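You operate a simulated robot arm through the tools that you are given. There is no shell and no other tool. Be economical: measure what you need, move in short steps, check, and stop when the job is done.

The job below is to be done with a simulated two-armed robot. You get a single attempt, and the scene is never put back.

Task
Book the run: THU, 3 h, 4 L, and the blue log card's still.

Only the result counts: the job must be done as asked and must still hold three seconds after the hand-in. Knocking over, shifting, dropping, spilling or breaking anything else fails it.

Robot
Two 7-joint arms with four-finger grippers on one trunk, on a base that drives. Base frame: it is fixed to the floor where the robot stands at the start and does not move with it; the origin is under the middle of the robot, x ahead of it, y to its left, z up; the surface under the hand at the start is at about z = 780. Lengths are in mm, angles in rad, forces in N, time in s.
The left shoulder is at the start at [40, 181, 1355], the right one opposite. With the tool pointing down near the work surface each hand reaches from about 100 to 780 mm from the robot's upright axis, wherever it stands, measured 20 degrees to its own side. Places, roughly: batch dial [700, -300, 1200]; day slide [700, -300, 1000]; grade slide [700, 0, 900]; hours dial [700, -600, 1300]; litre slide [700, -400, 900]; plant slide [700, 100, 1200]; still slide [700, 100, 1000]. Payload 3.67 kg a hand.
Tool frame (each hand has its own): the origin (TCP) lies between the finger pads and is the grasp point; the fingertips stand 28 mm ahead of it; z points along the fingers, y is the line along which they close. Largest opening 112 mm; the body of the gripper starts 73 mm behind the TCP.
Orientation is told as [roll, pitch, yaw] about the base's x, y, z axes, in that order, counted from this pose: with the fingers straight down and closing along the base's y, the tool's x points along the base's -x, its y along +y and its z along -z.

Tools
- The arms move only by the tool step_arm. It takes "left_moves", "right_moves" or both (then of equal length, played together; a hand with none holds still); each is one flat list of numbers, 7 for each row, row after row: the shift along the base's x, y, z in mm, then the turn, a rotation vector about the base's x, y, z in rad, then the opening, from 0 (shut) to 1 (fully open). In form: [x, y, z, wx, wy, wz, hand, x, y, z, wx, wy, wz, hand, ...]. A call has 1 to 20 rows; each row shifts and turns the commanded pose from where the row before left it. A row lasts 0.2 s, in which the tool goes at most 50 mm and 0.15 rad; a call with a longer step from one row to the next is refused whole, and so is a gripper value outside its range. Where a pose cannot be reached the arm comes as near as it can. A force on the tool above 40 N (or 10 N above the force at the start of the call, whichever is more), or a blocked arm, ends the call early, and 0.2 s more pass. Each finger halts on what it meets, pressing with about 33 N; the grip force reading is that of the motor and also rises with nothing between the fingers. The clock runs only during rows and for 0.2 s after the last one: add rows that do not move to give the fingers time. The reply holds the time, the measured pose of the TCP, the force on the tool along the base axes, the opening and the grip force, in the units named above and with some noise, with the torque about the TCP (base axes, N m) and any sound that the robot's microphone picked up.
- Cameras (640 x 400 px; columns grow to the right, rows downward): "scene" is now at [103.5, -25.4, 1575.8]; the picture's right is [-0.32, -0.95, 0.00], its down [-0.62, 0.21, -0.75] and it looks along [0.71, -0.24, -0.66] (base axes); focal length 214 px, centre (320, 200). "left" rides on the left gripper at [60, 18, -104] in its tool frame; the picture's right is [-0.29, 0.96, 0.00], its down [-0.80, -0.24, -0.55] and it looks along [-0.53, -0.16, 0.83] (tool axes); focal length 234 px, centre (320, 200). "right" rides on the right gripper at [60, -18, -104] in its tool frame; the picture's right is [0.29, 0.96, 0.00], its down [-0.80, 0.24, -0.55] and it looks along [-0.53, 0.16, 0.83] (tool axes); focal length 234 px, centre (320, 200). There is no depth. A picture from a camera that has moved, and an enlarged one, comes with that camera's place and axes in the base frame and with its lens.
- capture(camera): a new picture of that camera. The clock stands still meanwhile.
- slide_trunk(by): slides the trunk up (or, below 0, down) by that many mm; the arms and the scene camera ride with it, the base frame stays. It gives what a move gives, with no picture.
- roll_base(legs): drives the robot by 1 to 6 legs, each [ahead, left, turn to the left] in mm, mm and rad, along the robot's own axes; the way and the turn of a leg run together, so that a leg with both is an arc; at most 1500 mm and 3.142 rad a leg. The arms and the cameras ride along, it lands a little off, and it stops where it bumps. It gives what a move gives.
- head_to(pan, tilt): turns the head with the scene camera to pan (to the left, within 1.501 rad either way) and tilt (down, from -0.506 to 1.204), counted from straight ahead of the robot. It gives what a move gives.
- inspect(camera, box): a new picture of the part [left, top, right, bottom] of that camera's present view, enlarged. The clock stands still meanwhile.
- sign_off(): hands the job in; it is judged then, once.

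Work in short steps. Places have to be worked out from the pictures, the camera data and where the tool is seen: move nearer, look again, correct. Check each grasp and each placing, and mend what went wrong. You have 120 turns and 108 pictures in all, those below and enlarged ones among them. Open the grippers and draw the arms clear of the work before you hand the job in, unless the task says otherwise; then end with one line.

The tools are called after "Emit:" as name(argument=value, ...) on one line, values as JSON. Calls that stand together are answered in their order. step_arm: Moves the arms, as the interface text tells. Its arguments: {"type":"object","properties":{"left_moves":{"type":"array","items":{"type":"number"}},"right_moves":{"type":"array","items":{"type":"number"}}},"required":[]} The other tools are called the same way: slide_trunk (by) slides the trunk up or down; roll_base (legs) drives the base; head_to (pan, tilt) turns the head that bears the scene camera; capture (camera) takes a picture; inspect (camera, box) takes an enlarged picture of a part of a camera's view; sign_off () hands the job in.

At the start:

```text
t: 0.0
left_tool_pos: [351.8, -3.8, 1464.7]
left_orientation: [-0.001, -0.001, 0.0]
left_wrist_force: [-0.3, 0.1, -0.6]
left_wrist_torque: [0.05, 0.01, -0.02]
left_gripper_width: 111.9
left_grip_force: 0.0
right_tool_pos: [467.8, -541.6, 1409.5]
right_orientation: [0.001, 0.0, -0.001]
right_wrist_force: [0.2, -0.8, -0.3]
right_wrist_torque: [0.02, 0.0, 0.01]
right_gripper_width: 112.0
right_grip_force: 0.0
trunk travel left (down, up): [-475.0, 39.0]
robot x, y, heading: [2.0, 1.0, 0.002]
head pan, tilt: [-0.325, 0.719]
```

scene: 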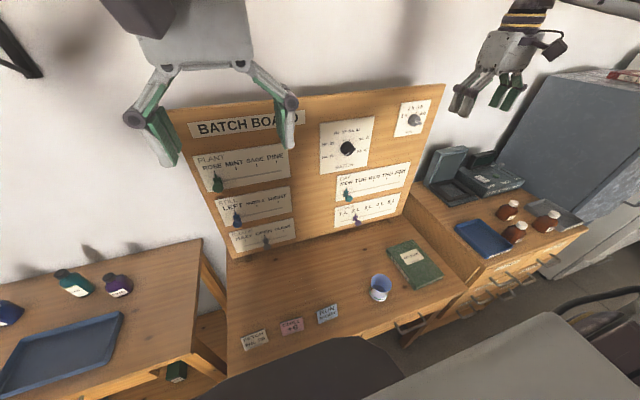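
right: 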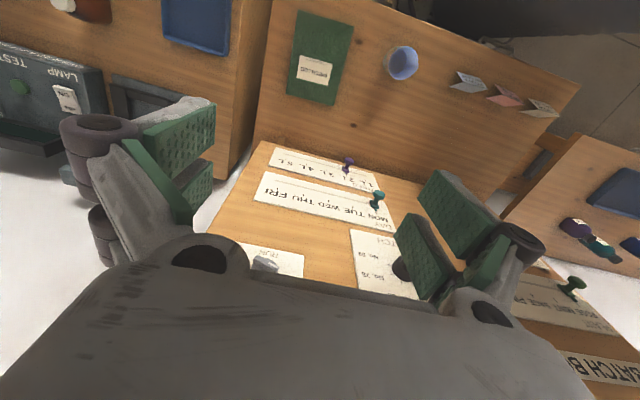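
left: 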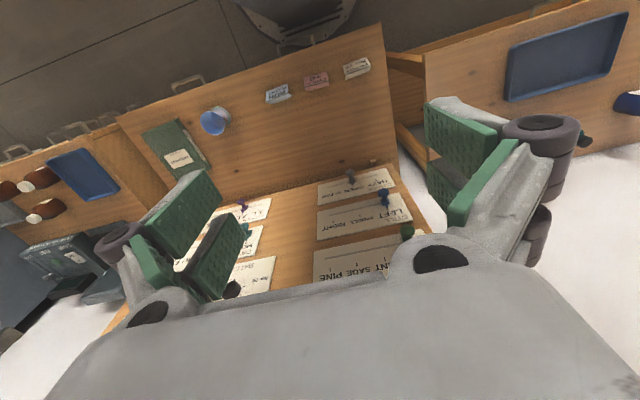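

The board shows slides and dials, with three cards on the table. I'll enlarge the board and the cards to read them.

Emit:
inspect(camera="scene", box=[230, 290, 350, 365])

Emit:
inspect(camera="scene", box=[180, 130, 310, 260])

Emit:
inspect(camera="scene", box=[310, 90, 450, 240])

```text
5.33 times, centred on (290, 328) of scene
camera zoom: at [103.5, -25.4, 1575.8], right [-0.32, -0.95, 0.0], down [-0.62, 0.21, -0.75], along [0.71, -0.24, -0.66], focal length 1144 px, centre (480, -480)
```

zoom: 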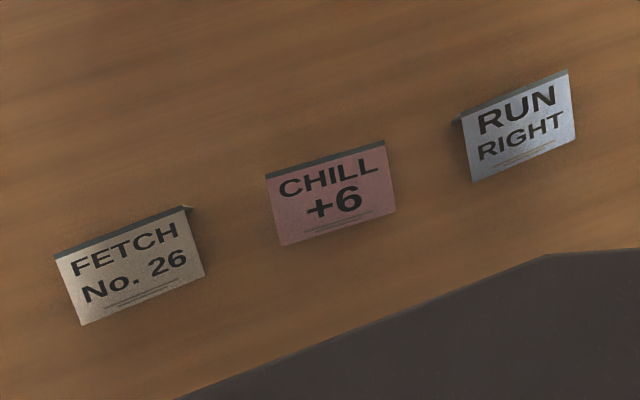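

```text
3.08 times, centred on (245, 195) of scene
camera zoom: at [103.5, -25.4, 1575.8], right [-0.32, -0.95, 0.0], down [-0.62, 0.21, -0.75], along [0.71, -0.24, -0.66], focal length 660 px, centre (551, 215)
```

zoom: 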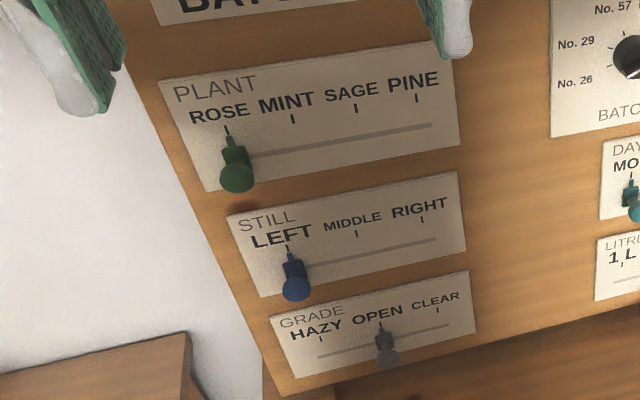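

```text
2.67 times, centred on (380, 165) of scene
camera zoom: at [103.5, -25.4, 1575.8], right [-0.32, -0.95, 0.0], down [-0.62, 0.21, -0.75], along [0.71, -0.24, -0.66], focal length 572 px, centre (160, 293)
```

zoom: 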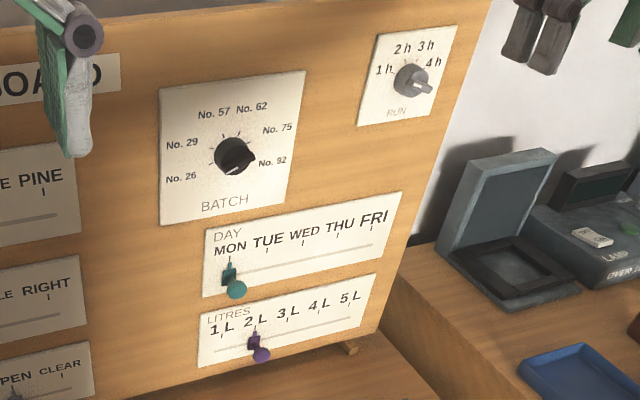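

The blue card reads RUN / RIGHT. The targets are day to THU, hours to 3 h, litres to 4 L and still to RIGHT. The board looks vertical at x≈700–715, so I'll turn both hands to point their fingers forward (+x), well short of it.

Emit:
step_arm(left_moves=[8, 9, -41, 0, -0.1428, 0, 1, 8, 9, -41, 0, -0.1428, 0, 1, 8, 9, -41, 0, -0.1428, 0, 1, 8, 9, -41, 0, -0.1428, 0, 1, 8, 9, -41, 0, -0.1428, 0, 1, 8, 9, -41, 0, -0.1428, 0, 1, 8, 9, -41, 0, -0.1428, 0, 1, 8, 9, -41, 0, -0.1428, 0, 1, 8, 9, -41, 0, -0.1428, 0, 1, 8, 9, -41, 0, -0.1428, 0, 1, 8, 9, -41, 0, -0.1428, 0, 1], right_moves=[0, -1, -10, 0, -0.1428, 0, 1, 0, -1, -10, 0, -0.1428, 0, 1, 0, -1, -10, 0, -0.1428, 0, 1, 0, -1, -10, 0, -0.1428, 0, 1, 0, -1, -10, 0, -0.1428, 0, 1, 0, -1, -10, 0, -0.1428, 0, 1, 0, -1, -10, 0, -0.1428, 0, 1, 0, -1, -10, 0, -0.1428, 0, 1, 0, -1, -10, 0, -0.1428, 0, 1, 0, -1, -10, 0, -0.1428, 0, 1, 0, -1, -10, 0, -0.1428, 0, 1])

```text
t: 2.4
left_tool_pos: [460.6, 15.3, 1056.3]
left_orientation: [0.145, -1.562, -0.136]
left_wrist_force: [0.3, -0.4, -0.4]
left_wrist_torque: [-0.01, 0.01, 0.05]
left_gripper_width: 112.0
left_grip_force: 0.1
left hand out of reach, approached as far as the arm can: row 6, 7, 10, 11
right_tool_pos: [467.1, -552.8, 1298.7]
right_orientation: [2.105, -1.565, -2.104]
right_wrist_force: [0.4, -0.6, -0.4]
right_wrist_torque: [0.04, -0.05, 0.05]
right_gripper_width: 111.8
right_grip_force: 0.1
trunk travel left (down, up): [-475.0, 39.0]
robot x, y, heading: [0.1, 0.0, -0.004]
head pan, tilt: [-0.325, 0.719]
```

The right hand is in position, but the left fell short in y. I'll look at all three views.

Emit:
capture(camera="scene")

Emit:
capture(camera="right")

Emit:
capture(camera="left")

```text
101 pictures are left
camera scene: at [103.2, -29.2, 1575.7], right [-0.32, -0.95, 0.0], down [-0.62, 0.21, -0.75], along [0.71, -0.24, -0.66], focal length 214 px, centre (320, 200)
```

scene: 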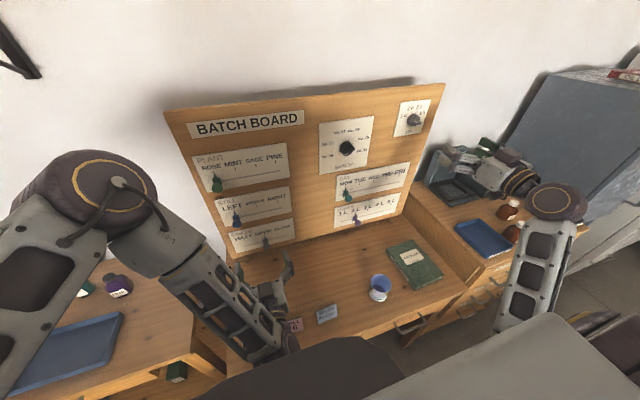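

```text
100 pictures are left
camera right: at [362.7, -571.9, 1238.6], right [0.0, 0.96, -0.28], down [-0.56, 0.24, 0.8], along [0.83, 0.16, 0.53], focal length 234 px, centre (320, 200)
```

right: 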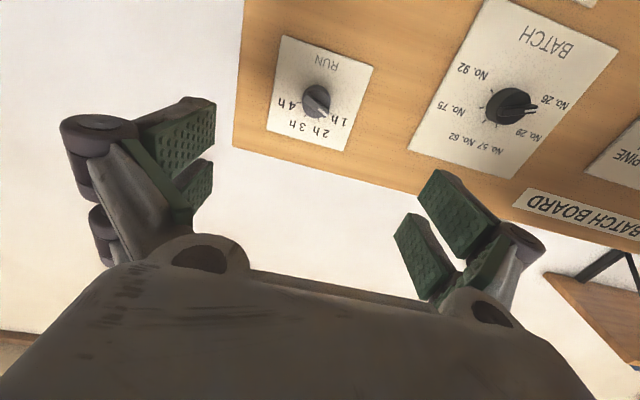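

```text
99 pictures are left
camera left: at [353.4, 32.6, 997.7], right [0.0, 0.96, 0.29], down [-0.54, -0.24, 0.8], along [0.84, -0.16, 0.52], focal length 234 px, centre (320, 200)
```

left: 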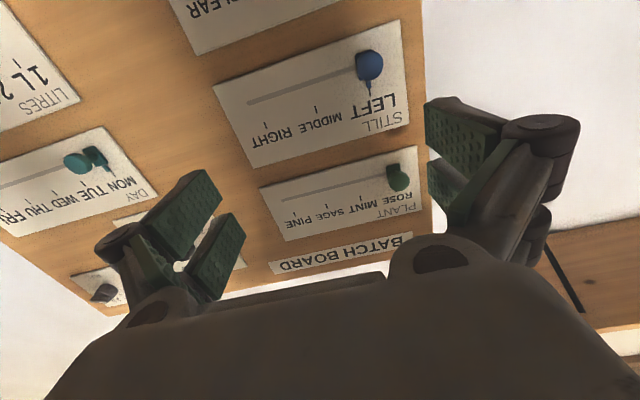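

The dial and knobs show well. I'll enlarge the dial and the slides from several cameras to triangulate them.

Emit:
inspect(camera="right", box=[240, 20, 400, 120])

Emit:
inspect(camera="scene", box=[380, 85, 460, 135])

Emit:
inspect(camera="scene", box=[328, 155, 424, 235])

Emit:
inspect(camera="scene", box=[200, 175, 312, 245])

Emit:
inspect(camera="left", box=[208, 20, 432, 160])

Emit:
inspect(camera="left", box=[0, 40, 224, 240])

```text
4.00 times, centred on (320, 70) of right
camera zoom: at [362.7, -571.9, 1238.6], right [0.0, 0.96, -0.28], down [-0.56, 0.24, 0.8], along [0.83, 0.16, 0.53], focal length 937 px, centre (320, 720)
```

zoom: 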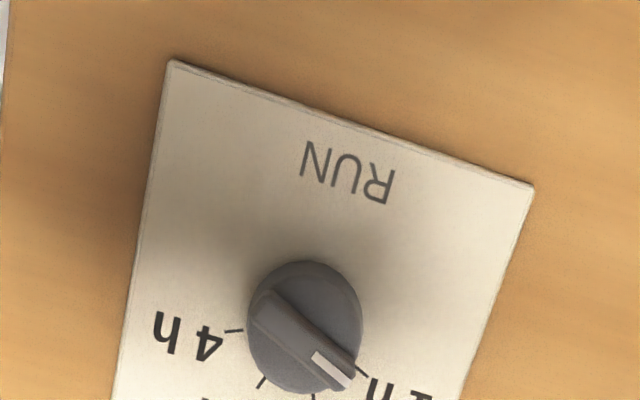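

```text
8.00 times, centred on (420, 110) of scene
camera zoom: at [103.2, -29.2, 1575.7], right [-0.32, -0.95, 0.0], down [-0.62, 0.21, -0.75], along [0.71, -0.24, -0.66], focal length 1716 px, centre (-480, 920)
```

zoom: 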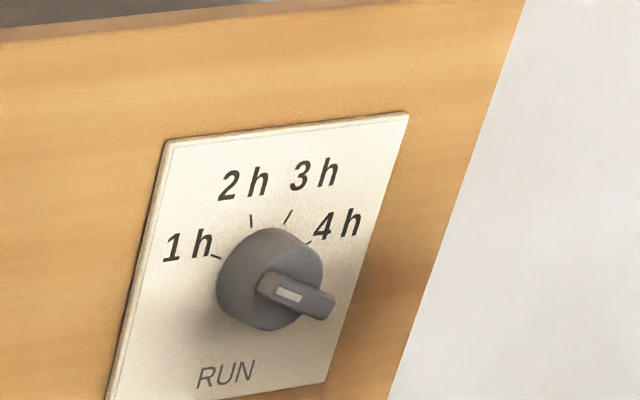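

```text
5.00 times, centred on (376, 195) of scene
camera zoom: at [103.2, -29.2, 1575.7], right [-0.32, -0.95, 0.0], down [-0.62, 0.21, -0.75], along [0.71, -0.24, -0.66], focal length 1072 px, centre (40, 225)
```

zoom: 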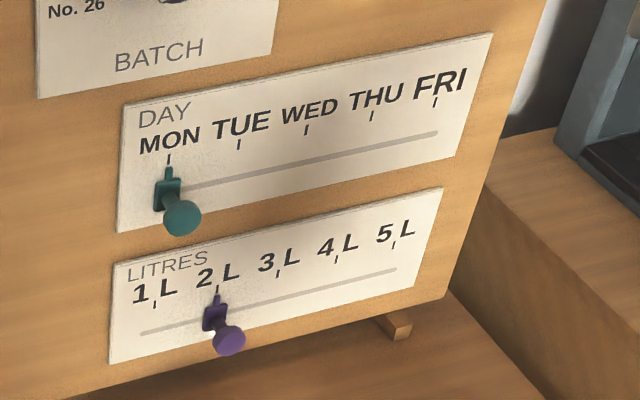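

```text
5.71 times, centred on (256, 210) of scene
camera zoom: at [103.2, -29.2, 1575.7], right [-0.32, -0.95, 0.0], down [-0.62, 0.21, -0.75], along [0.71, -0.24, -0.66], focal length 1226 px, centre (686, 143)
```

zoom: 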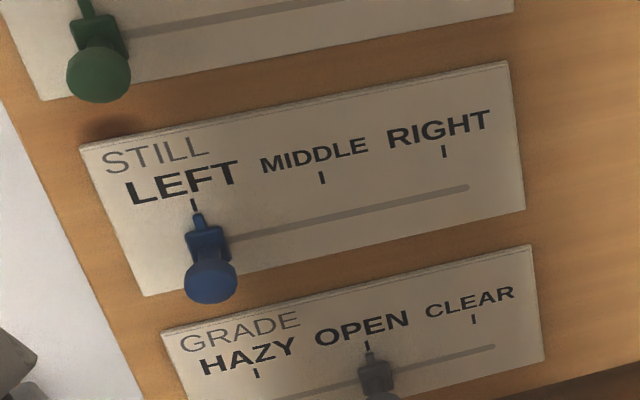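

```text
2.86 times, centred on (320, 90) of left
camera zoom: at [353.4, 32.6, 997.7], right [0.0, 0.96, 0.29], down [-0.54, -0.24, 0.8], along [0.84, -0.16, 0.52], focal length 669 px, centre (320, 514)
```

zoom: 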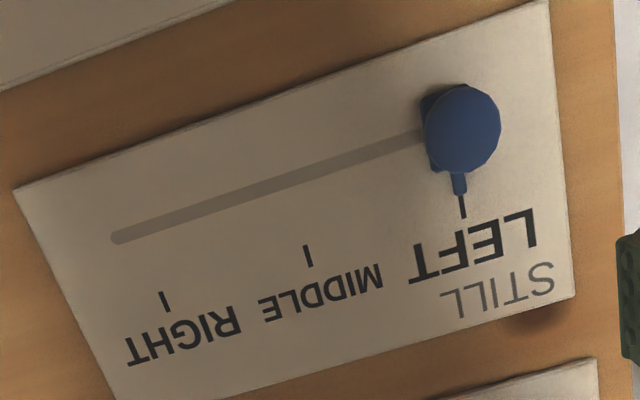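

```text
2.00 times, centred on (112, 140) of left
camera zoom: at [353.4, 32.6, 997.7], right [0.0, 0.96, 0.29], down [-0.54, -0.24, 0.8], along [0.84, -0.16, 0.52], focal length 468 px, centre (736, 320)
```

zoom: 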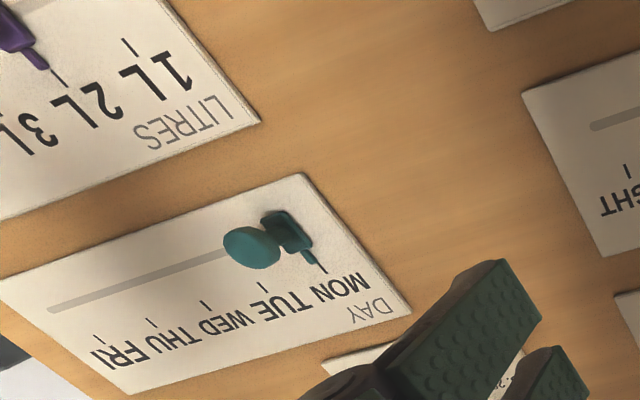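

Triangulation gives these positions:

| Item | Position (mm) |
|---|---|
| Plate face | x≈698 |
| Still knob cap | (667, 80, 1030), RIGHT at y≈-71 |
| Day knob | MON -338 → THU -521, z≈1028 |
| Litre knob | 2L -399 → 4L -521, z≈868 |
| Hours dial | centre (y -564, z 1300), pointer at 1 h, ticks about 45° apart |

I'll pre-turn the right hand to suit the dial bar and bring the left hand closer to the still knob.

Emit:
step_arm(right_moves=[11, -1.4, 0, -0.147, 0, 0, 1, 11, -1.4, 0, -0.147, 0, 0, 1, 11, -1.4, 0, -0.147, 0, 0, 1, 11, -1.4, 0, -0.147, 0, 0, 1, 11, -1.4, 0, -0.147, 0, 0, 1, 11, -1.4, 0, -0.147, 0, 0, 1, 11, -1.4, 0, -0.147, 0, 0, 1, 11, -1.4, 0, -0.147, 0, 0, 1], left_moves=[12, 8, -3, 0, 0, 0, 1, 12, 8, -3, 0, 0, 0, 1, 12, 8, -3, 0, 0, 0, 1, 12, 8, -3, 0, 0, 0, 1, 12, 8, -3, 0, 0, 0, 1, 12, 8, -3, 0, 0, 0, 1, 12, 8, -3, 0, 0, 0, 1, 12, 8, -3, 0, 0, 0, 1])

Emit:
capture(camera="right")

Emit:
capture(camera="left")

```text
t: 4.2
left_tool_pos: [532.4, 11.6, 1088.0]
left_orientation: [-0.093, -1.568, 0.095]
left_wrist_force: [-0.4, -0.4, -0.2]
left_wrist_torque: [-0.02, 0.03, 0.01]
left_gripper_width: 112.1
left_grip_force: 0.0
left hand out of reach, approached as far as the arm can: row 1, 2, 3, 4, 5, 6, 7, 8
right_tool_pos: [555.5, -564.4, 1299.0]
right_orientation: [-1.57, -0.393, 1.572]
right_wrist_force: [-1.0, 0.4, -0.1]
right_wrist_torque: [0.04, -0.04, 0.02]
right_gripper_width: 111.8
right_grip_force: 0.0
trunk travel left (down, up): [-475.0, 39.0]
robot x, y, heading: [-1.6, -0.8, -0.001]
head pan, tilt: [-0.325, 0.719]
```

```text
92 pictures are left
camera right: at [452.0, -626.9, 1293.0], right [0.0, 0.1, -0.99], down [-0.55, 0.83, 0.09], along [0.83, 0.55, 0.06], focal length 234 px, centre (320, 200)
```

right: 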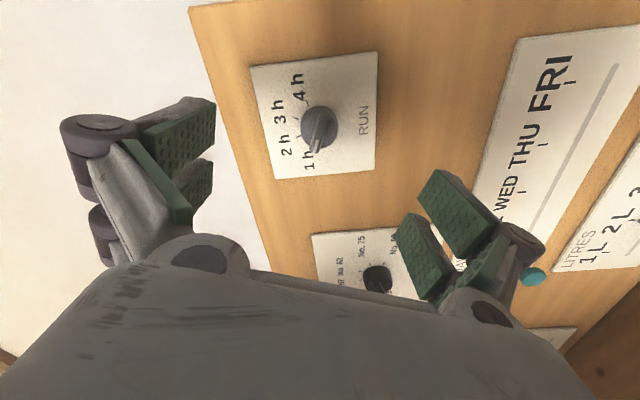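

```text
91 pictures are left
camera left: at [427.3, 30.2, 1026.9], right [0.0, 0.96, 0.29], down [-0.55, -0.24, 0.8], along [0.84, -0.16, 0.53], focal length 234 px, centre (320, 200)
```

left: 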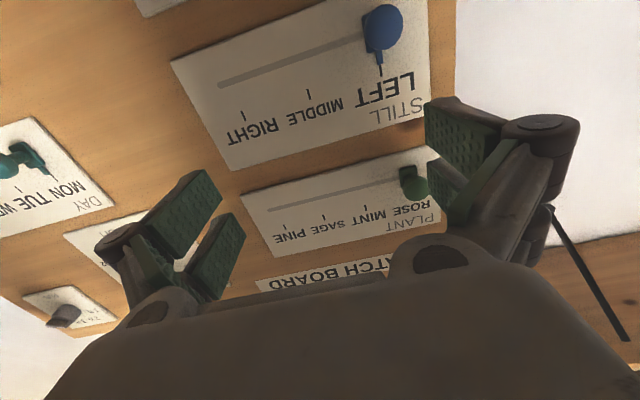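

The right hand is well oriented for the dial; the left is at a joint limit, which I'll deal with later. I'll enlarge the dial to refine its position.

Emit:
inspect(camera="right", box=[240, 50, 400, 190])

```text
2.86 times, centred on (320, 120) of right
camera zoom: at [452.0, -626.9, 1293.0], right [0.0, 0.1, -0.99], down [-0.55, 0.83, 0.09], along [0.83, 0.55, 0.06], focal length 669 px, centre (320, 429)
```

zoom: 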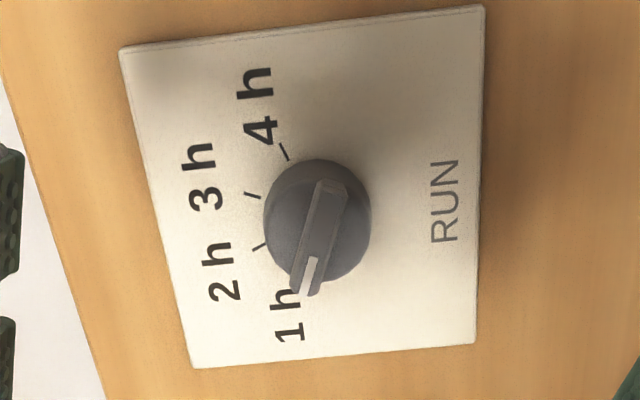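

The bar is about 35 × 9 mm with its front at about (665, -561, 1300.5), 18–22° above horizontal. I'll advance so the fingertips straddle it, then close.

Emit:
step_arm(right_moves=[24, 1, 0.5, 0, 0, 0, 1, 24, 1, 0.5, 0, 0, 0, 0.7, 24, 0.5, 0.5, 0, 0, 0, 0.5, 20, 0, 0, 0, 0, 0, 0.4, 0, 0, 0, 0, 0, 0, 0.4])

Emit:
capture(camera="right")

```text
t: 5.4
left_tool_pos: [531.6, 13.0, 1087.1]
left_orientation: [-0.165, -1.567, 0.171]
left_wrist_force: [-0.8, 0.9, -0.2]
left_wrist_torque: [-0.03, 0.02, 0.0]
left_gripper_width: 111.8
left_grip_force: 0.1
right_tool_pos: [645.6, -560.0, 1301.1]
right_orientation: [-1.572, -0.397, 1.57]
right_wrist_force: [0.8, -0.3, -0.7]
right_wrist_torque: [-0.01, 0.01, -0.02]
right_gripper_width: 44.8
right_grip_force: 0.1
trunk travel left (down, up): [-475.0, 39.0]
robot x, y, heading: [-2.0, -0.2, 0.002]
head pan, tilt: [-0.325, 0.719]
```

```text
89 pictures are left
camera right: at [542.2, -622.9, 1295.2], right [0.0, 0.1, -0.99], down [-0.55, 0.83, 0.09], along [0.83, 0.55, 0.06], focal length 234 px, centre (320, 200)
```

right: 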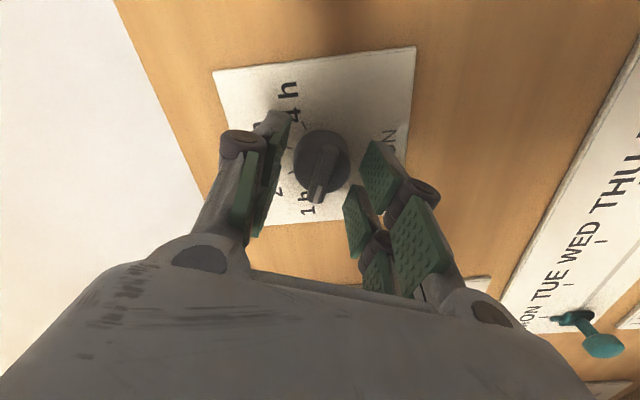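

The bar sits between the fingers. I'll go 4 mm further in and close.

Emit:
step_arm(right_moves=[4, -1, 0, 0, 0, 0, 0.3, 0, 0, 0, 0, 0, 0, 0, 0, 0, 0, 0, 0, 0, 0, 0, 0, 0, 0, 0, 0, 0])

Emit:
capture(camera="right")

```text
t: 6.4
left_tool_pos: [530.7, 12.1, 1086.6]
left_orientation: [-0.312, -1.57, 0.312]
left_wrist_force: [-0.7, 0.1, 0.4]
left_wrist_torque: [-0.04, 0.01, 0.02]
left_gripper_width: 112.2
left_grip_force: 0.0
right_tool_pos: [650.3, -559.7, 1299.4]
right_orientation: [-1.565, -0.4, 1.57]
right_wrist_force: [-12.3, 11.5, -16.3]
right_wrist_torque: [-0.05, 0.17, 0.68]
right_gripper_width: 34.2
right_grip_force: 44.9
trunk travel left (down, up): [-475.0, 39.0]
robot x, y, heading: [0.2, 3.0, -0.001]
head pan, tilt: [-0.325, 0.719]
```

```text
88 pictures are left
camera right: at [546.7, -622.8, 1293.9], right [0.0, 0.11, -0.99], down [-0.56, 0.83, 0.09], along [0.83, 0.55, 0.05], focal length 234 px, centre (320, 200)
```

right: 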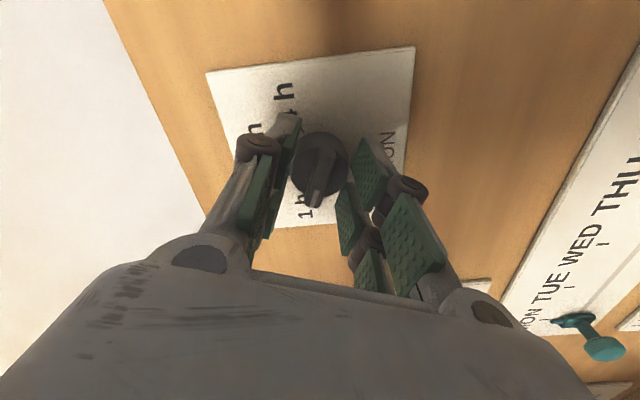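

The fingers grip the round body (34 mm wide), slightly off-centre by the force reading. I'll nudge to centre and turn a first part clockwise.

Emit:
step_arm(right_moves=[0, 0.7, -1.2, 0, 0, 0, 0, 0, 0, 0, 0.1, 0, 0, 0, 0, 0, 0, 0.1, 0, 0, 0, 0, 0, 0, 0.1, 0, 0, 0, 0, 0, 0, 0.1, 0, 0, 0])

Emit:
capture(camera="right")

```text
t: 7.6
left_tool_pos: [530.4, 13.8, 1087.3]
left_orientation: [-0.428, -1.567, 0.43]
left_wrist_force: [-0.1, -0.4, -0.7]
left_wrist_torque: [-0.02, 0.0, -0.02]
left_gripper_width: 112.0
left_grip_force: 0.0
right_tool_pos: [651.1, -560.1, 1299.3]
right_orientation: [-1.568, -0.798, 1.571]
right_wrist_force: [-19.7, 14.9, -22.3]
right_wrist_torque: [-0.05, 0.41, 0.74]
right_gripper_width: 34.2
right_grip_force: 45.1
trunk travel left (down, up): [-475.0, 39.0]
robot x, y, heading: [1.3, -1.1, 0.002]
head pan, tilt: [-0.325, 0.719]
```

```text
87 pictures are left
camera right: at [546.7, -614.7, 1269.6], right [0.0, 0.49, -0.87], down [-0.55, 0.73, 0.41], along [0.83, 0.49, 0.27], focal length 234 px, centre (320, 200)
```

right: 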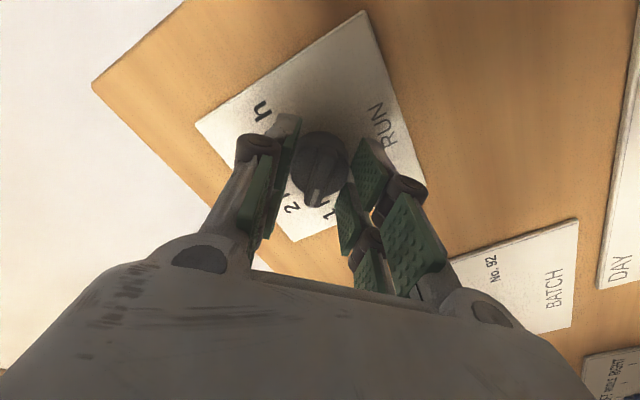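

The dial is turning with the hand: the bar stays fixed relative to the fingers while the plate rotates. I'll keep turning while easing the side force.

Emit:
step_arm(right_moves=[-1, 1, -2, 0.1, 0, 0, 0, 0, 0, 0, 0.12, 0, 0, 0, 0, 0, 0, 0.12, 0, 0, 0, 0, 0, 0, 0.12, 0, 0, 0, 0, 0, 0, 0.12, 0, 0, 0])

Emit:
capture(camera="right")

```text
t: 8.8
left_tool_pos: [533.0, 14.3, 1087.9]
left_orientation: [-0.473, -1.567, 0.477]
left_wrist_force: [-0.4, -0.5, -0.1]
left_wrist_torque: [0.03, 0.01, -0.02]
left_gripper_width: 112.1
left_grip_force: 0.1
right_tool_pos: [650.9, -557.5, 1298.9]
right_orientation: [-1.571, -1.377, 1.574]
right_wrist_force: [-8.5, 14.0, -12.9]
right_wrist_torque: [-0.05, 0.11, 0.28]
right_gripper_width: 33.9
right_grip_force: 45.1
trunk travel left (down, up): [-475.0, 39.0]
robot x, y, heading: [-0.3, -1.7, 0.002]
head pan, tilt: [-0.325, 0.719]
```

```text
86 pictures are left
camera right: at [546.8, -588.3, 1244.2], right [0.0, 0.88, -0.47], down [-0.55, 0.39, 0.74], along [0.83, 0.26, 0.49], focal length 234 px, centre (320, 200)
```

right: 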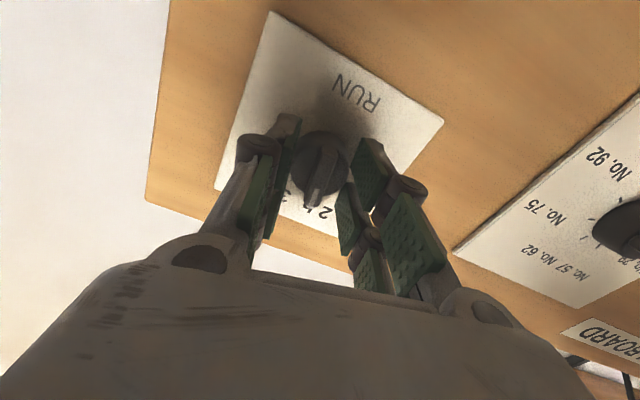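

It has turned 0.98 rad so far and is pointing just past 2 h. I'll turn the remaining 0.59 rad.

Emit:
step_arm(right_moves=[-1, 1, -1, 0.118, 0, 0, 0, 0, 0, 0, 0.118, 0, 0, 0, 0, 0, 0, 0.118, 0, 0, 0, 0, 0, 0, 0.118, 0, 0, 0, 0, 0, 0, 0.118, 0, 0, 0, 0, 0, 0, 0, 0, 0, 0])

Emit:
inspect(camera="right", box=[220, 50, 440, 250])

Emit:
inspect(camera="scene", box=[380, 85, 460, 135])

```text
t: 10.2
left_tool_pos: [533.3, 14.1, 1086.8]
left_orientation: [-0.411, -1.565, 0.416]
left_wrist_force: [0.2, -0.4, 0.6]
left_wrist_torque: [0.01, -0.02, -0.01]
left_gripper_width: 111.8
left_grip_force: 0.0
right_tool_pos: [650.9, -557.8, 1299.4]
right_orientation: [1.579, -1.174, -1.58]
right_wrist_force: [11.7, 3.5, 13.2]
right_wrist_torque: [-0.05, 0.16, 0.34]
right_gripper_width: 34.0
right_grip_force: 45.4
trunk travel left (down, up): [-475.0, 39.0]
robot x, y, heading: [-0.0, -2.0, -0.004]
head pan, tilt: [-0.325, 0.719]
```

```text
2.00 times, centred on (330, 150) of right
camera zoom: at [546.9, -551.8, 1237.1], right [0.0, 0.99, 0.1], down [-0.56, -0.09, 0.83], along [0.83, -0.06, 0.55], focal length 468 px, centre (300, 300)
```

zoom: 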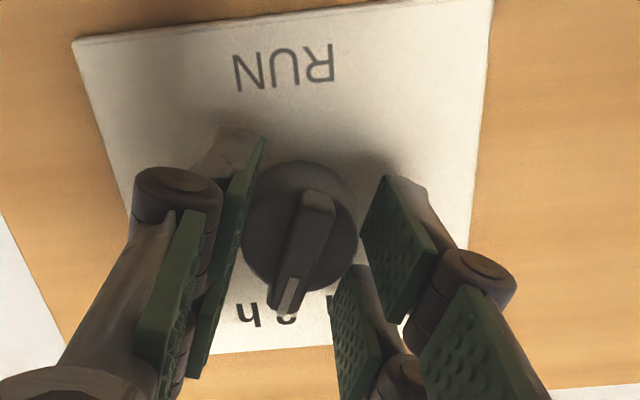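

```text
8.00 times, centred on (420, 110) of scene
camera zoom: at [104.9, -23.3, 1575.8], right [-0.32, -0.95, 0.0], down [-0.63, 0.21, -0.75], along [0.71, -0.24, -0.66], focal length 1716 px, centre (-480, 920)
```

zoom: 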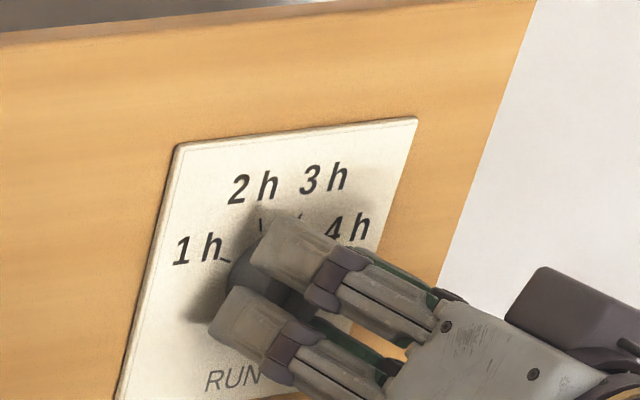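

It points to 3 h in the wrist view. I'll release, back off and check.

Emit:
step_arm(right_moves=[0, 0, 0, 0, 0, 0, 0.5, 0, 0, 0, 0, 0, 0, 0.5, -30, 0, 0, 0, 0, 0, 0.5, -40, 0, 0, 0, 0, 0, 0.7, -45, 0, 0, 0, 0, 0, 1])

Emit:
inspect(camera="right", box=[240, 20, 420, 150])

Emit:
inspect(camera="scene", box=[380, 85, 460, 135])

```text
t: 11.4
left_tool_pos: [531.0, 12.8, 1086.9]
left_orientation: [-0.382, -1.569, 0.387]
left_wrist_force: [-1.0, -0.5, -0.5]
left_wrist_torque: [0.01, 0.02, 0.02]
left_gripper_width: 112.0
left_grip_force: 0.1
right_tool_pos: [531.9, -558.8, 1299.9]
right_orientation: [1.577, -1.174, -1.573]
right_wrist_force: [0.9, -0.5, 0.3]
right_wrist_torque: [0.01, 0.04, 0.0]
right_gripper_width: 111.8
right_grip_force: 0.0
trunk travel left (down, up): [-475.0, 39.0]
robot x, y, heading: [1.0, -1.6, 0.001]
head pan, tilt: [-0.325, 0.719]
```

```text
3.08 times, centred on (330, 85) of right
camera zoom: at [427.7, -553.1, 1237.6], right [0.0, 0.99, 0.1], down [-0.56, -0.09, 0.83], along [0.83, -0.06, 0.55], focal length 720 px, centre (289, 554)
```

zoom: 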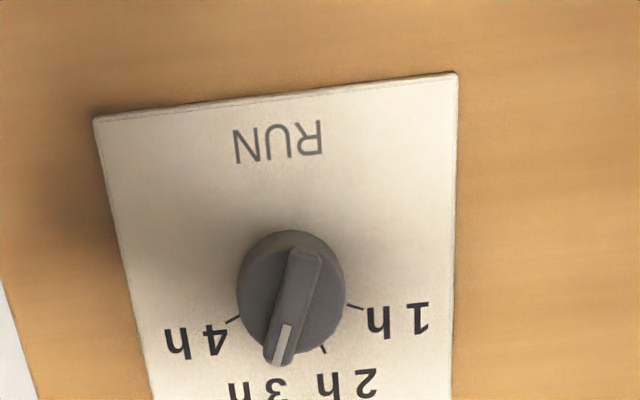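

```text
8.00 times, centred on (420, 110) of scene
camera zoom: at [101.8, -24.6, 1575.9], right [-0.32, -0.95, 0.0], down [-0.62, 0.21, -0.75], along [0.71, -0.24, -0.66], focal length 1716 px, centre (-480, 920)
```

zoom: 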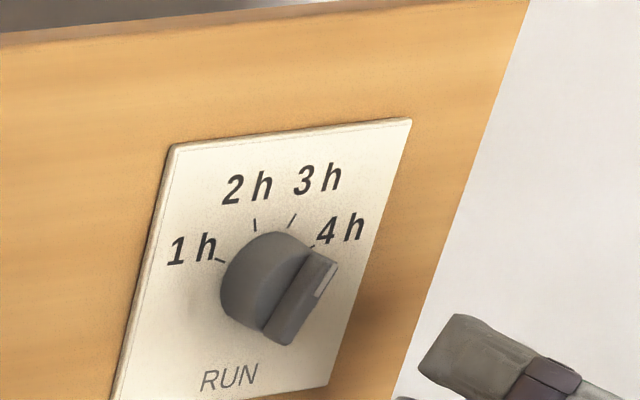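

The pointer measures about 24° against the 3 h tick's ≈22.5°, so the hours dial is set. I'll level the right hand and move it in front of the day knob.

Emit:
step_arm(right_moves=[2, 24.5, -30.2, -0.044, 0, 0, 1, 2, 24.5, -30.2, -0.044, 0, 0, 1, 2, 24.5, -30.2, -0.044, 0, 0, 1, 2, 24.5, -30.2, -0.044, 0, 0, 1, 2, 24.5, -30.2, -0.044, 0, 0, 1, 2, 24.5, -30.2, -0.044, 0, 0, 1, 2, 24.5, -30.2, -0.044, 0, 0, 1, 2, 24.5, -30.2, -0.044, 0, 0, 1, 2, 24.5, -30.2, -0.044, 0, 0, 1])

Emit:
capture(camera="right")

```text
t: 13.4
left_tool_pos: [532.6, 13.9, 1086.9]
left_orientation: [-0.278, -1.567, 0.279]
left_wrist_force: [0.6, 0.2, 1.1]
left_wrist_torque: [0.02, 0.01, -0.01]
left_gripper_width: 112.1
left_grip_force: 0.0
right_tool_pos: [552.5, -335.3, 1026.0]
right_orientation: [-2.405, -1.572, 2.406]
right_wrist_force: [0.1, 0.3, -1.0]
right_wrist_torque: [-0.03, 0.01, -0.05]
right_gripper_width: 112.1
right_grip_force: 0.0
trunk travel left (down, up): [-475.0, 39.0]
robot x, y, heading: [-0.1, -0.6, 0.006]
head pan, tilt: [-0.325, 0.719]
```

```text
81 pictures are left
camera right: at [448.9, -354.7, 967.0], right [0.0, 0.96, -0.29], down [-0.55, 0.24, 0.8], along [0.83, 0.16, 0.53], focal length 234 px, centre (320, 200)
```

right: 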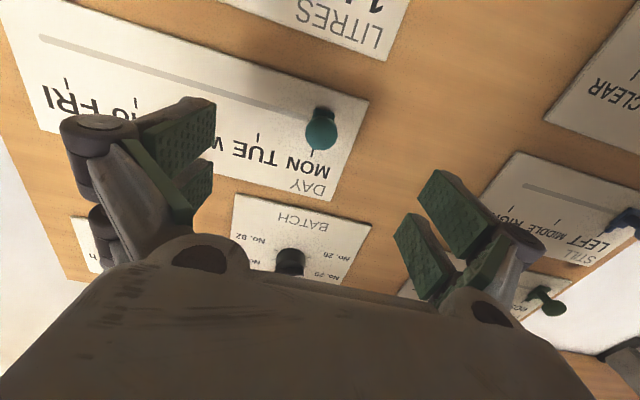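

The day knob cap is at about (665, -336, 1030). I'll advance so the pads straddle it, then close.

Emit:
step_arm(right_moves=[25, 0, 1, 0, 0, 0, 1, 25, 0, 1, 0, 0, 0, 0.8, 25, 0, 1, 0, 0, 0, 0.6, 23, 0, 1, 0, 0, 0, 0.5, 0, 0, 0, 0, 0, 0, 0.5])

Emit:
capture(camera="right")

```text
t: 14.6
left_tool_pos: [530.9, 12.5, 1086.8]
left_orientation: [-0.228, -1.568, 0.232]
left_wrist_force: [0.6, 0.3, 0.6]
left_wrist_torque: [0.0, -0.04, 0.03]
left_gripper_width: 112.1
left_grip_force: 0.1
right_tool_pos: [650.9, -337.1, 1030.7]
right_orientation: [1.981, -1.57, -1.977]
right_wrist_force: [0.1, 0.8, 0.1]
right_wrist_torque: [0.0, 0.02, -0.01]
right_gripper_width: 56.2
right_grip_force: 0.0
trunk travel left (down, up): [-475.0, 39.0]
robot x, y, heading: [0.6, -0.0, -0.0]
head pan, tilt: [-0.325, 0.719]
```

```text
80 pictures are left
camera right: at [547.1, -355.7, 970.9], right [0.0, 0.96, -0.29], down [-0.55, 0.24, 0.8], along [0.83, 0.16, 0.53], focal length 234 px, centre (320, 200)
```

right: 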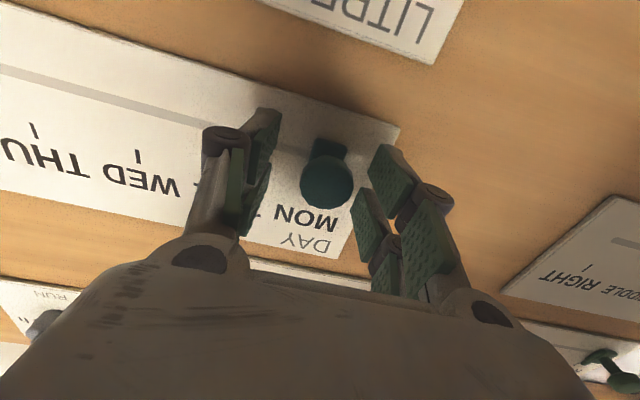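

The knob is between the pads. Closing on it.

Emit:
step_arm(right_moves=[2, 1.5, 0, 0, 0, 0, 0.4, 0, 0, 0, 0, 0, 0, 0.2, 0, 0, 0, 0, 0, 0, 0, 0, 0, 0, 0, 0, 0, 0])

```text
t: 15.6
left_tool_pos: [532.4, 12.6, 1086.8]
left_orientation: [-0.208, -1.568, 0.211]
left_wrist_force: [0.0, 0.2, 0.4]
left_wrist_torque: [0.0, 0.0, 0.03]
left_gripper_width: 112.1
left_grip_force: 0.1
right_tool_pos: [654.0, -336.3, 1029.9]
right_orientation: [1.553, -1.57, -1.552]
right_wrist_force: [2.5, 0.7, -0.2]
right_wrist_torque: [-0.02, 0.04, 0.06]
right_gripper_width: 25.9
right_grip_force: 45.4
trunk travel left (down, up): [-475.0, 39.0]
robot x, y, heading: [-1.6, 3.5, -0.002]
head pan, tilt: [-0.325, 0.719]
```

It's gripped cleanly at 26 mm with no side load. I'll slide it 182 mm toward -y to THU.

Emit:
step_arm(right_moves=[0, -18, 0, 0, 0, 0, 0, 0, -18, 0, 0, 0, 0, 0, 0, -18, 0, 0, 0, 0, 0, 0, -18, 0, 0, 0, 0, 0, 0, -18, 0, 0, 0, 0, 0, 0, -18, 0, 0, 0, 0, 0, 0, -18, 0, 0, 0, 0, 0, 0, -18, 0, 0, 0, 0, 0, 0, -18, 0, 0, 0, 0, 0, 0, -18, 0, 0, 0, 0, 0, 0, 0, 0, 0, 0, 0, 0])

Emit:
capture(camera="right")

Emit:
inspect(camera="scene", box=[328, 155, 424, 235])

```text
t: 18.0
left_tool_pos: [532.1, 13.1, 1086.5]
left_orientation: [-0.36, -1.568, 0.366]
left_wrist_force: [-0.9, -0.7, 1.2]
left_wrist_torque: [0.03, 0.01, -0.04]
left_gripper_width: 111.9
left_grip_force: 0.0
right_tool_pos: [653.1, -515.0, 1029.0]
right_orientation: [2.877, -1.568, -2.875]
right_wrist_force: [3.0, 0.9, 6.6]
right_wrist_torque: [-0.02, -0.12, -0.03]
right_gripper_width: 26.0
right_grip_force: 44.7
trunk travel left (down, up): [-475.0, 39.0]
robot x, y, heading: [-2.2, -0.8, 0.002]
head pan, tilt: [-0.325, 0.719]
```

```text
79 pictures are left
camera right: at [549.3, -534.1, 970.6], right [0.0, 0.96, -0.29], down [-0.56, 0.24, 0.8], along [0.83, 0.16, 0.53], focal length 234 px, centre (320, 200)
```

right: 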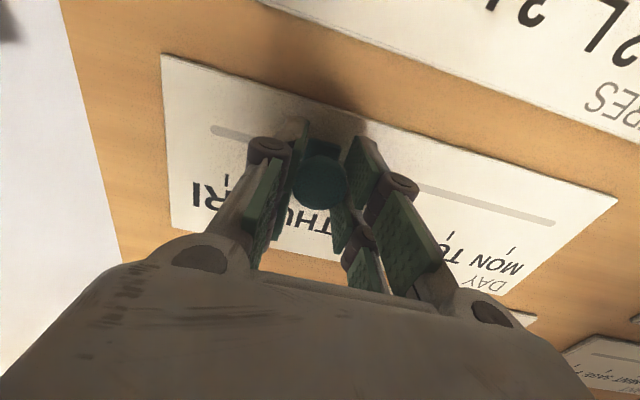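

```text
5.00 times, centred on (376, 195) of scene
camera zoom: at [102.9, -24.4, 1575.8], right [-0.32, -0.95, 0.0], down [-0.62, 0.21, -0.75], along [0.71, -0.24, -0.66], focal length 1072 px, centre (40, 225)
```

zoom: 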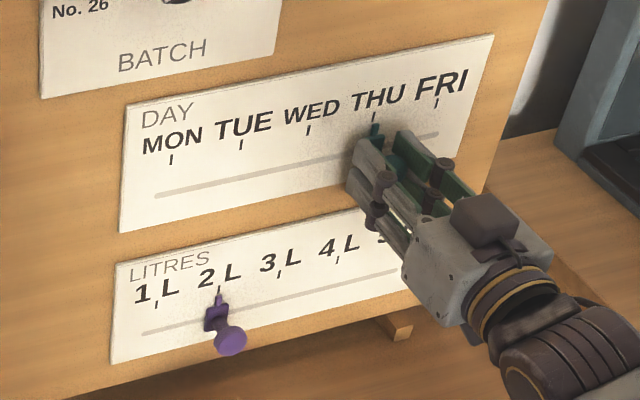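

The pointer is at the THU tick, with the travel reading 179 of about 182 mm. I'll nudge 2.5 mm more, release and back off to check.

Emit:
step_arm(right_moves=[0, -2.5, 0, 0, 0, 0, 0, 0, 0, 0, 0, 0, 0, 0, 0, 0, 0, 0, 0, 0, 0.5, 0, 0, 0, 0, 0, 0, 0.5, -30, 0, 0, 0, 0, 0, 0.6, -40, 0, 0, 0, 0, 0, 1, -40, 0, 0, 0, 0, 0, 1])

Emit:
inspect(camera="right", box=[200, 20, 440, 170])

Emit:
inspect(camera="scene", box=[328, 155, 424, 235])

```text
t: 19.6
left_tool_pos: [531.2, 13.3, 1087.0]
left_orientation: [-0.266, -1.567, 0.271]
left_wrist_force: [1.0, 0.0, 0.0]
left_wrist_torque: [0.0, 0.02, -0.01]
left_gripper_width: 111.7
left_grip_force: 0.0
right_tool_pos: [543.1, -519.0, 1030.4]
right_orientation: [3.072, -1.569, -3.068]
right_wrist_force: [-0.8, 0.1, -0.3]
right_wrist_torque: [-0.01, -0.01, -0.01]
right_gripper_width: 112.2
right_grip_force: 0.1
trunk travel left (down, up): [-475.0, 39.0]
robot x, y, heading: [0.1, 1.8, -0.003]
head pan, tilt: [-0.325, 0.719]
```

```text
2.67 times, centred on (320, 95) of right
camera zoom: at [439.1, -538.4, 970.8], right [0.0, 0.96, -0.29], down [-0.56, 0.24, 0.8], along [0.83, 0.16, 0.53], focal length 624 px, centre (320, 480)
```

zoom: 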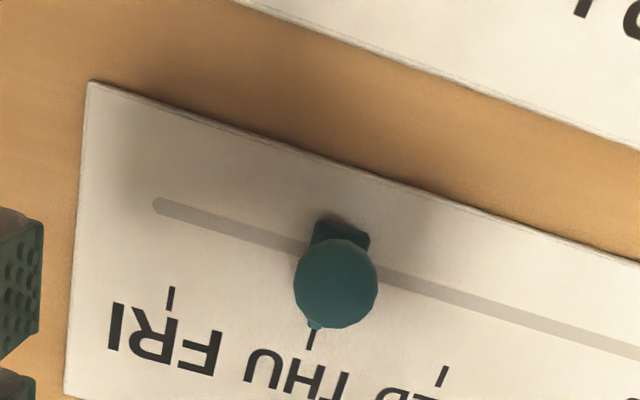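

```text
5.00 times, centred on (376, 195) of scene
camera zoom: at [102.0, -25.1, 1575.9], right [-0.32, -0.95, 0.0], down [-0.62, 0.21, -0.75], along [0.71, -0.24, -0.66], focal length 1072 px, centre (40, 225)
```

zoom: 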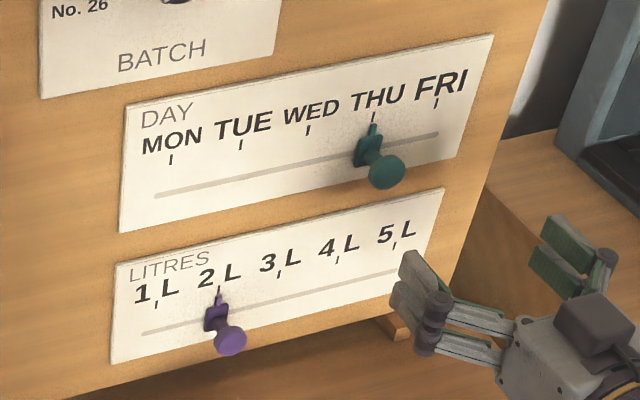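

Day is on THU. The next target is the litre knob at about (665, -398, 870). It's low and near the cup, so I'll tilt the hand about 0.6 rad downward to keep the wrist high. First I'll check the cup's extent.

Emit:
inspect(camera="scene", box=[340, 230, 460, 310])

Emit:
step_arm(right_moves=[6, 20, -5, 0, 0.1, 0, 1, 6, 20, -5, 0, 0.1, 0, 1, 6, 20, -5, 0, 0.1, 0, 1, 6, 20, -5, 0, 0.1, 0, 1, 6, 20, -5, 0, 0.1, 0, 1, 6, 20, -5, 0, 0.1, 0, 1])

Emit:
capture(camera="right")

Emit:
capture(camera="scene")

```text
5.00 times, centred on (400, 270) of scene
camera zoom: at [102.0, -25.1, 1575.9], right [-0.32, -0.95, 0.0], down [-0.62, 0.21, -0.75], along [0.71, -0.24, -0.66], focal length 1072 px, centre (-80, -150)
```

zoom: 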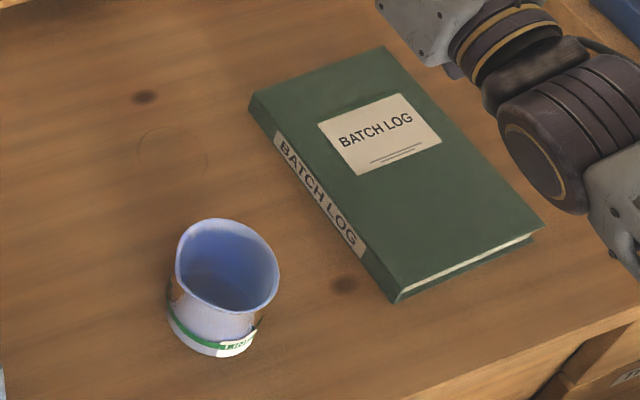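

```text
t: 21.0
left_tool_pos: [533.2, 13.4, 1086.0]
left_orientation: [-0.219, -1.564, 0.221]
left_wrist_force: [-0.5, 0.3, -0.9]
left_wrist_torque: [0.04, 0.0, -0.01]
left_gripper_width: 111.8
left_grip_force: 0.0
right_tool_pos: [579.5, -399.2, 998.0]
right_orientation: [0.003, -0.968, -0.001]
right_wrist_force: [0.6, 0.3, -0.1]
right_wrist_torque: [0.0, 0.01, -0.02]
right_gripper_width: 111.8
right_grip_force: 0.1
trunk travel left (down, up): [-475.0, 39.0]
robot x, y, heading: [2.9, 2.1, 0.006]
head pan, tilt: [-0.325, 0.719]
```

```text
74 pictures are left
camera right: at [460.0, -418.6, 1008.4], right [-0.16, 0.96, -0.24], down [0.0, 0.24, 0.97], along [0.99, 0.16, -0.03], focal length 234 px, centre (320, 200)
```

right: 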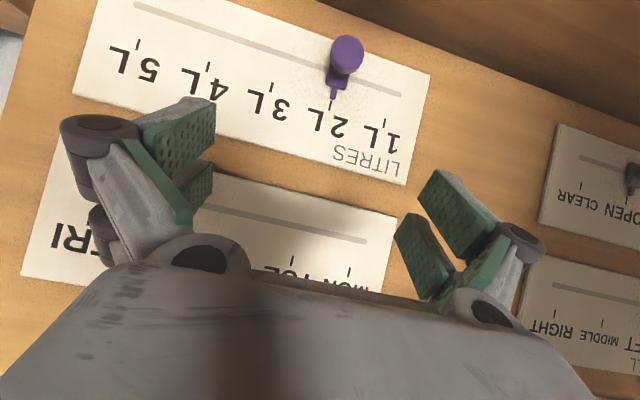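

```text
73 pictures are left
camera scene: at [104.6, -25.0, 1575.7], right [-0.32, -0.95, 0.0], down [-0.63, 0.21, -0.75], along [0.71, -0.24, -0.66], focal length 214 px, centre (320, 200)
```

scene: 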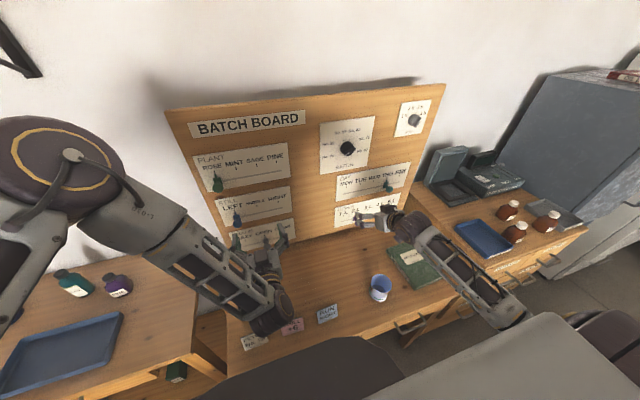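

The elbow stays out to the right and the tilted wrist is well above the cup. I'll descend to the litre knob's height.

Emit:
step_arm(right_moves=[2, 0, -32, 0, 0, 0, 1, 2, 0, -32, 0, 0, 0, 1, 2, 0, -32, 0, 0, 0, 1, 2, 0, -30, 0, 0, 0, 1])

Emit:
capture(camera="right")

Emit:
capture(camera="scene")

```text
t: 22.0
left_tool_pos: [532.6, 11.8, 1087.2]
left_orientation: [-0.148, -1.567, 0.154]
left_wrist_force: [-0.1, 0.2, -0.2]
left_wrist_torque: [0.03, 0.0, -0.03]
left_gripper_width: 112.1
left_grip_force: 0.0
right_tool_pos: [587.0, -399.0, 873.0]
right_orientation: [0.002, -0.97, -0.001]
right_wrist_force: [0.3, 0.0, -0.9]
right_wrist_torque: [0.0, 0.02, 0.0]
right_gripper_width: 111.9
right_grip_force: 0.0
trunk travel left (down, up): [-475.0, 39.0]
robot x, y, heading: [-1.4, -2.9, -0.001]
head pan, tilt: [-0.325, 0.719]
```

```text
72 pictures are left
camera right: at [467.0, -418.2, 883.6], right [-0.16, 0.96, -0.24], down [-0.01, 0.24, 0.97], along [0.99, 0.16, -0.03], focal length 234 px, centre (320, 200)
```

right: 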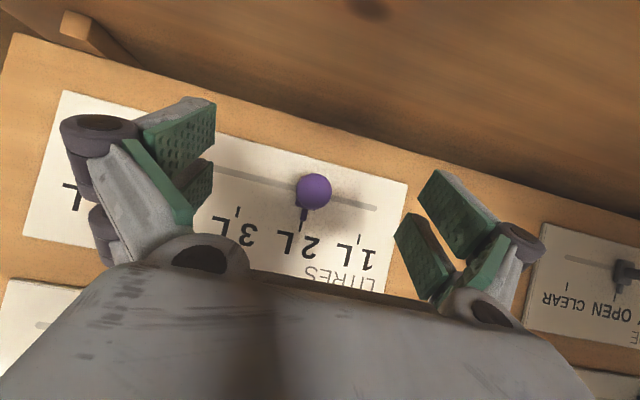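

```text
71 pictures are left
camera scene: at [104.0, -25.5, 1575.7], right [-0.32, -0.95, 0.0], down [-0.62, 0.21, -0.75], along [0.71, -0.24, -0.66], focal length 214 px, centre (320, 200)
```

scene: 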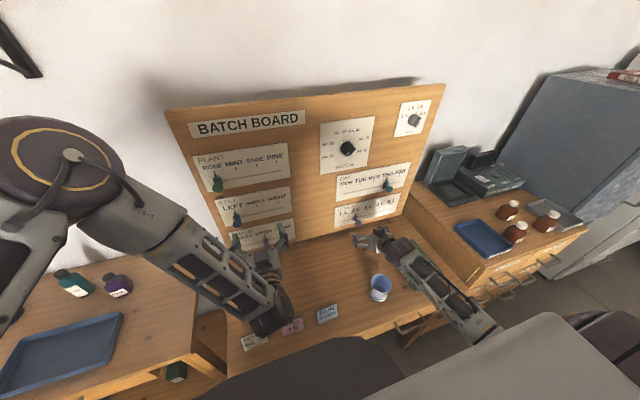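

The litre cap is at about (665, -396, 870). Advancing to straddle it.

Emit:
step_arm(right_moves=[24, 1, -1, 0, 0, 0, 1, 24, 1, -1, 0, 0, 0, 0.7, 20, 0.5, -1, 0, 0, 0, 0.5, 0, 0, 0, 0, 0, 0, 0.5])

Emit:
capture(camera="right")

```text
t: 23.0
left_tool_pos: [531.9, 12.1, 1086.7]
left_orientation: [-0.168, -1.566, 0.168]
left_wrist_force: [0.0, -0.8, 0.0]
left_wrist_torque: [0.0, 0.0, 0.01]
left_gripper_width: 112.0
left_grip_force: 0.1
right_tool_pos: [655.9, -397.4, 870.4]
right_orientation: [0.004, -0.969, -0.002]
right_wrist_force: [-0.1, -0.2, 0.0]
right_wrist_torque: [-0.02, 0.01, -0.02]
right_gripper_width: 56.2
right_grip_force: 0.1
trunk travel left (down, up): [-475.0, 39.0]
robot x, y, heading: [4.0, -0.6, -0.003]
head pan, tilt: [-0.325, 0.719]
```

```text
70 pictures are left
camera right: at [535.9, -414.9, 879.9], right [-0.16, 0.96, -0.24], down [-0.01, 0.24, 0.97], along [0.99, 0.16, -0.03], focal length 234 px, centre (320, 200)
```

right: 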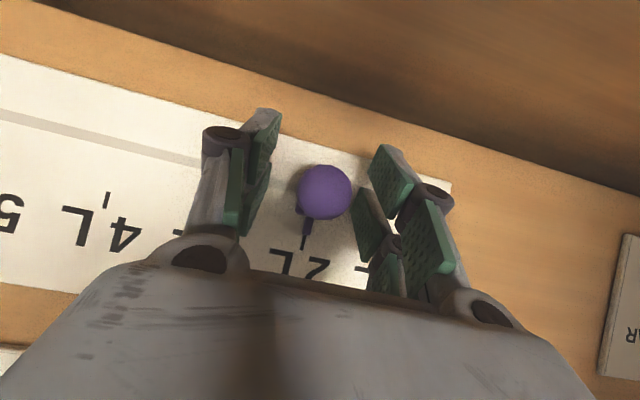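

Same picture as with the day knob, so a small +y nudge and close.

Emit:
step_arm(right_moves=[0, 1.5, 0, 0, 0, 0, 0.4, 0, 0, 0, 0, 0, 0, 0.2, 0, 0, 0, 0, 0, 0, 0, 0, 0, 0, 0, 0, 0, 0])

```text
t: 24.0
left_tool_pos: [532.6, 13.3, 1086.7]
left_orientation: [-0.181, -1.567, 0.187]
left_wrist_force: [0.1, -0.6, 0.3]
left_wrist_torque: [0.02, -0.02, 0.01]
left_gripper_width: 111.9
left_grip_force: 0.1
right_tool_pos: [655.5, -395.3, 869.3]
right_orientation: [0.002, -0.97, -0.003]
right_wrist_force: [1.4, 0.6, -0.1]
right_wrist_torque: [0.01, 0.07, 0.0]
right_gripper_width: 27.8
right_grip_force: 45.4
trunk travel left (down, up): [-475.0, 39.0]
robot x, y, heading: [-1.2, 1.5, -0.005]
head pan, tilt: [-0.325, 0.719]
```

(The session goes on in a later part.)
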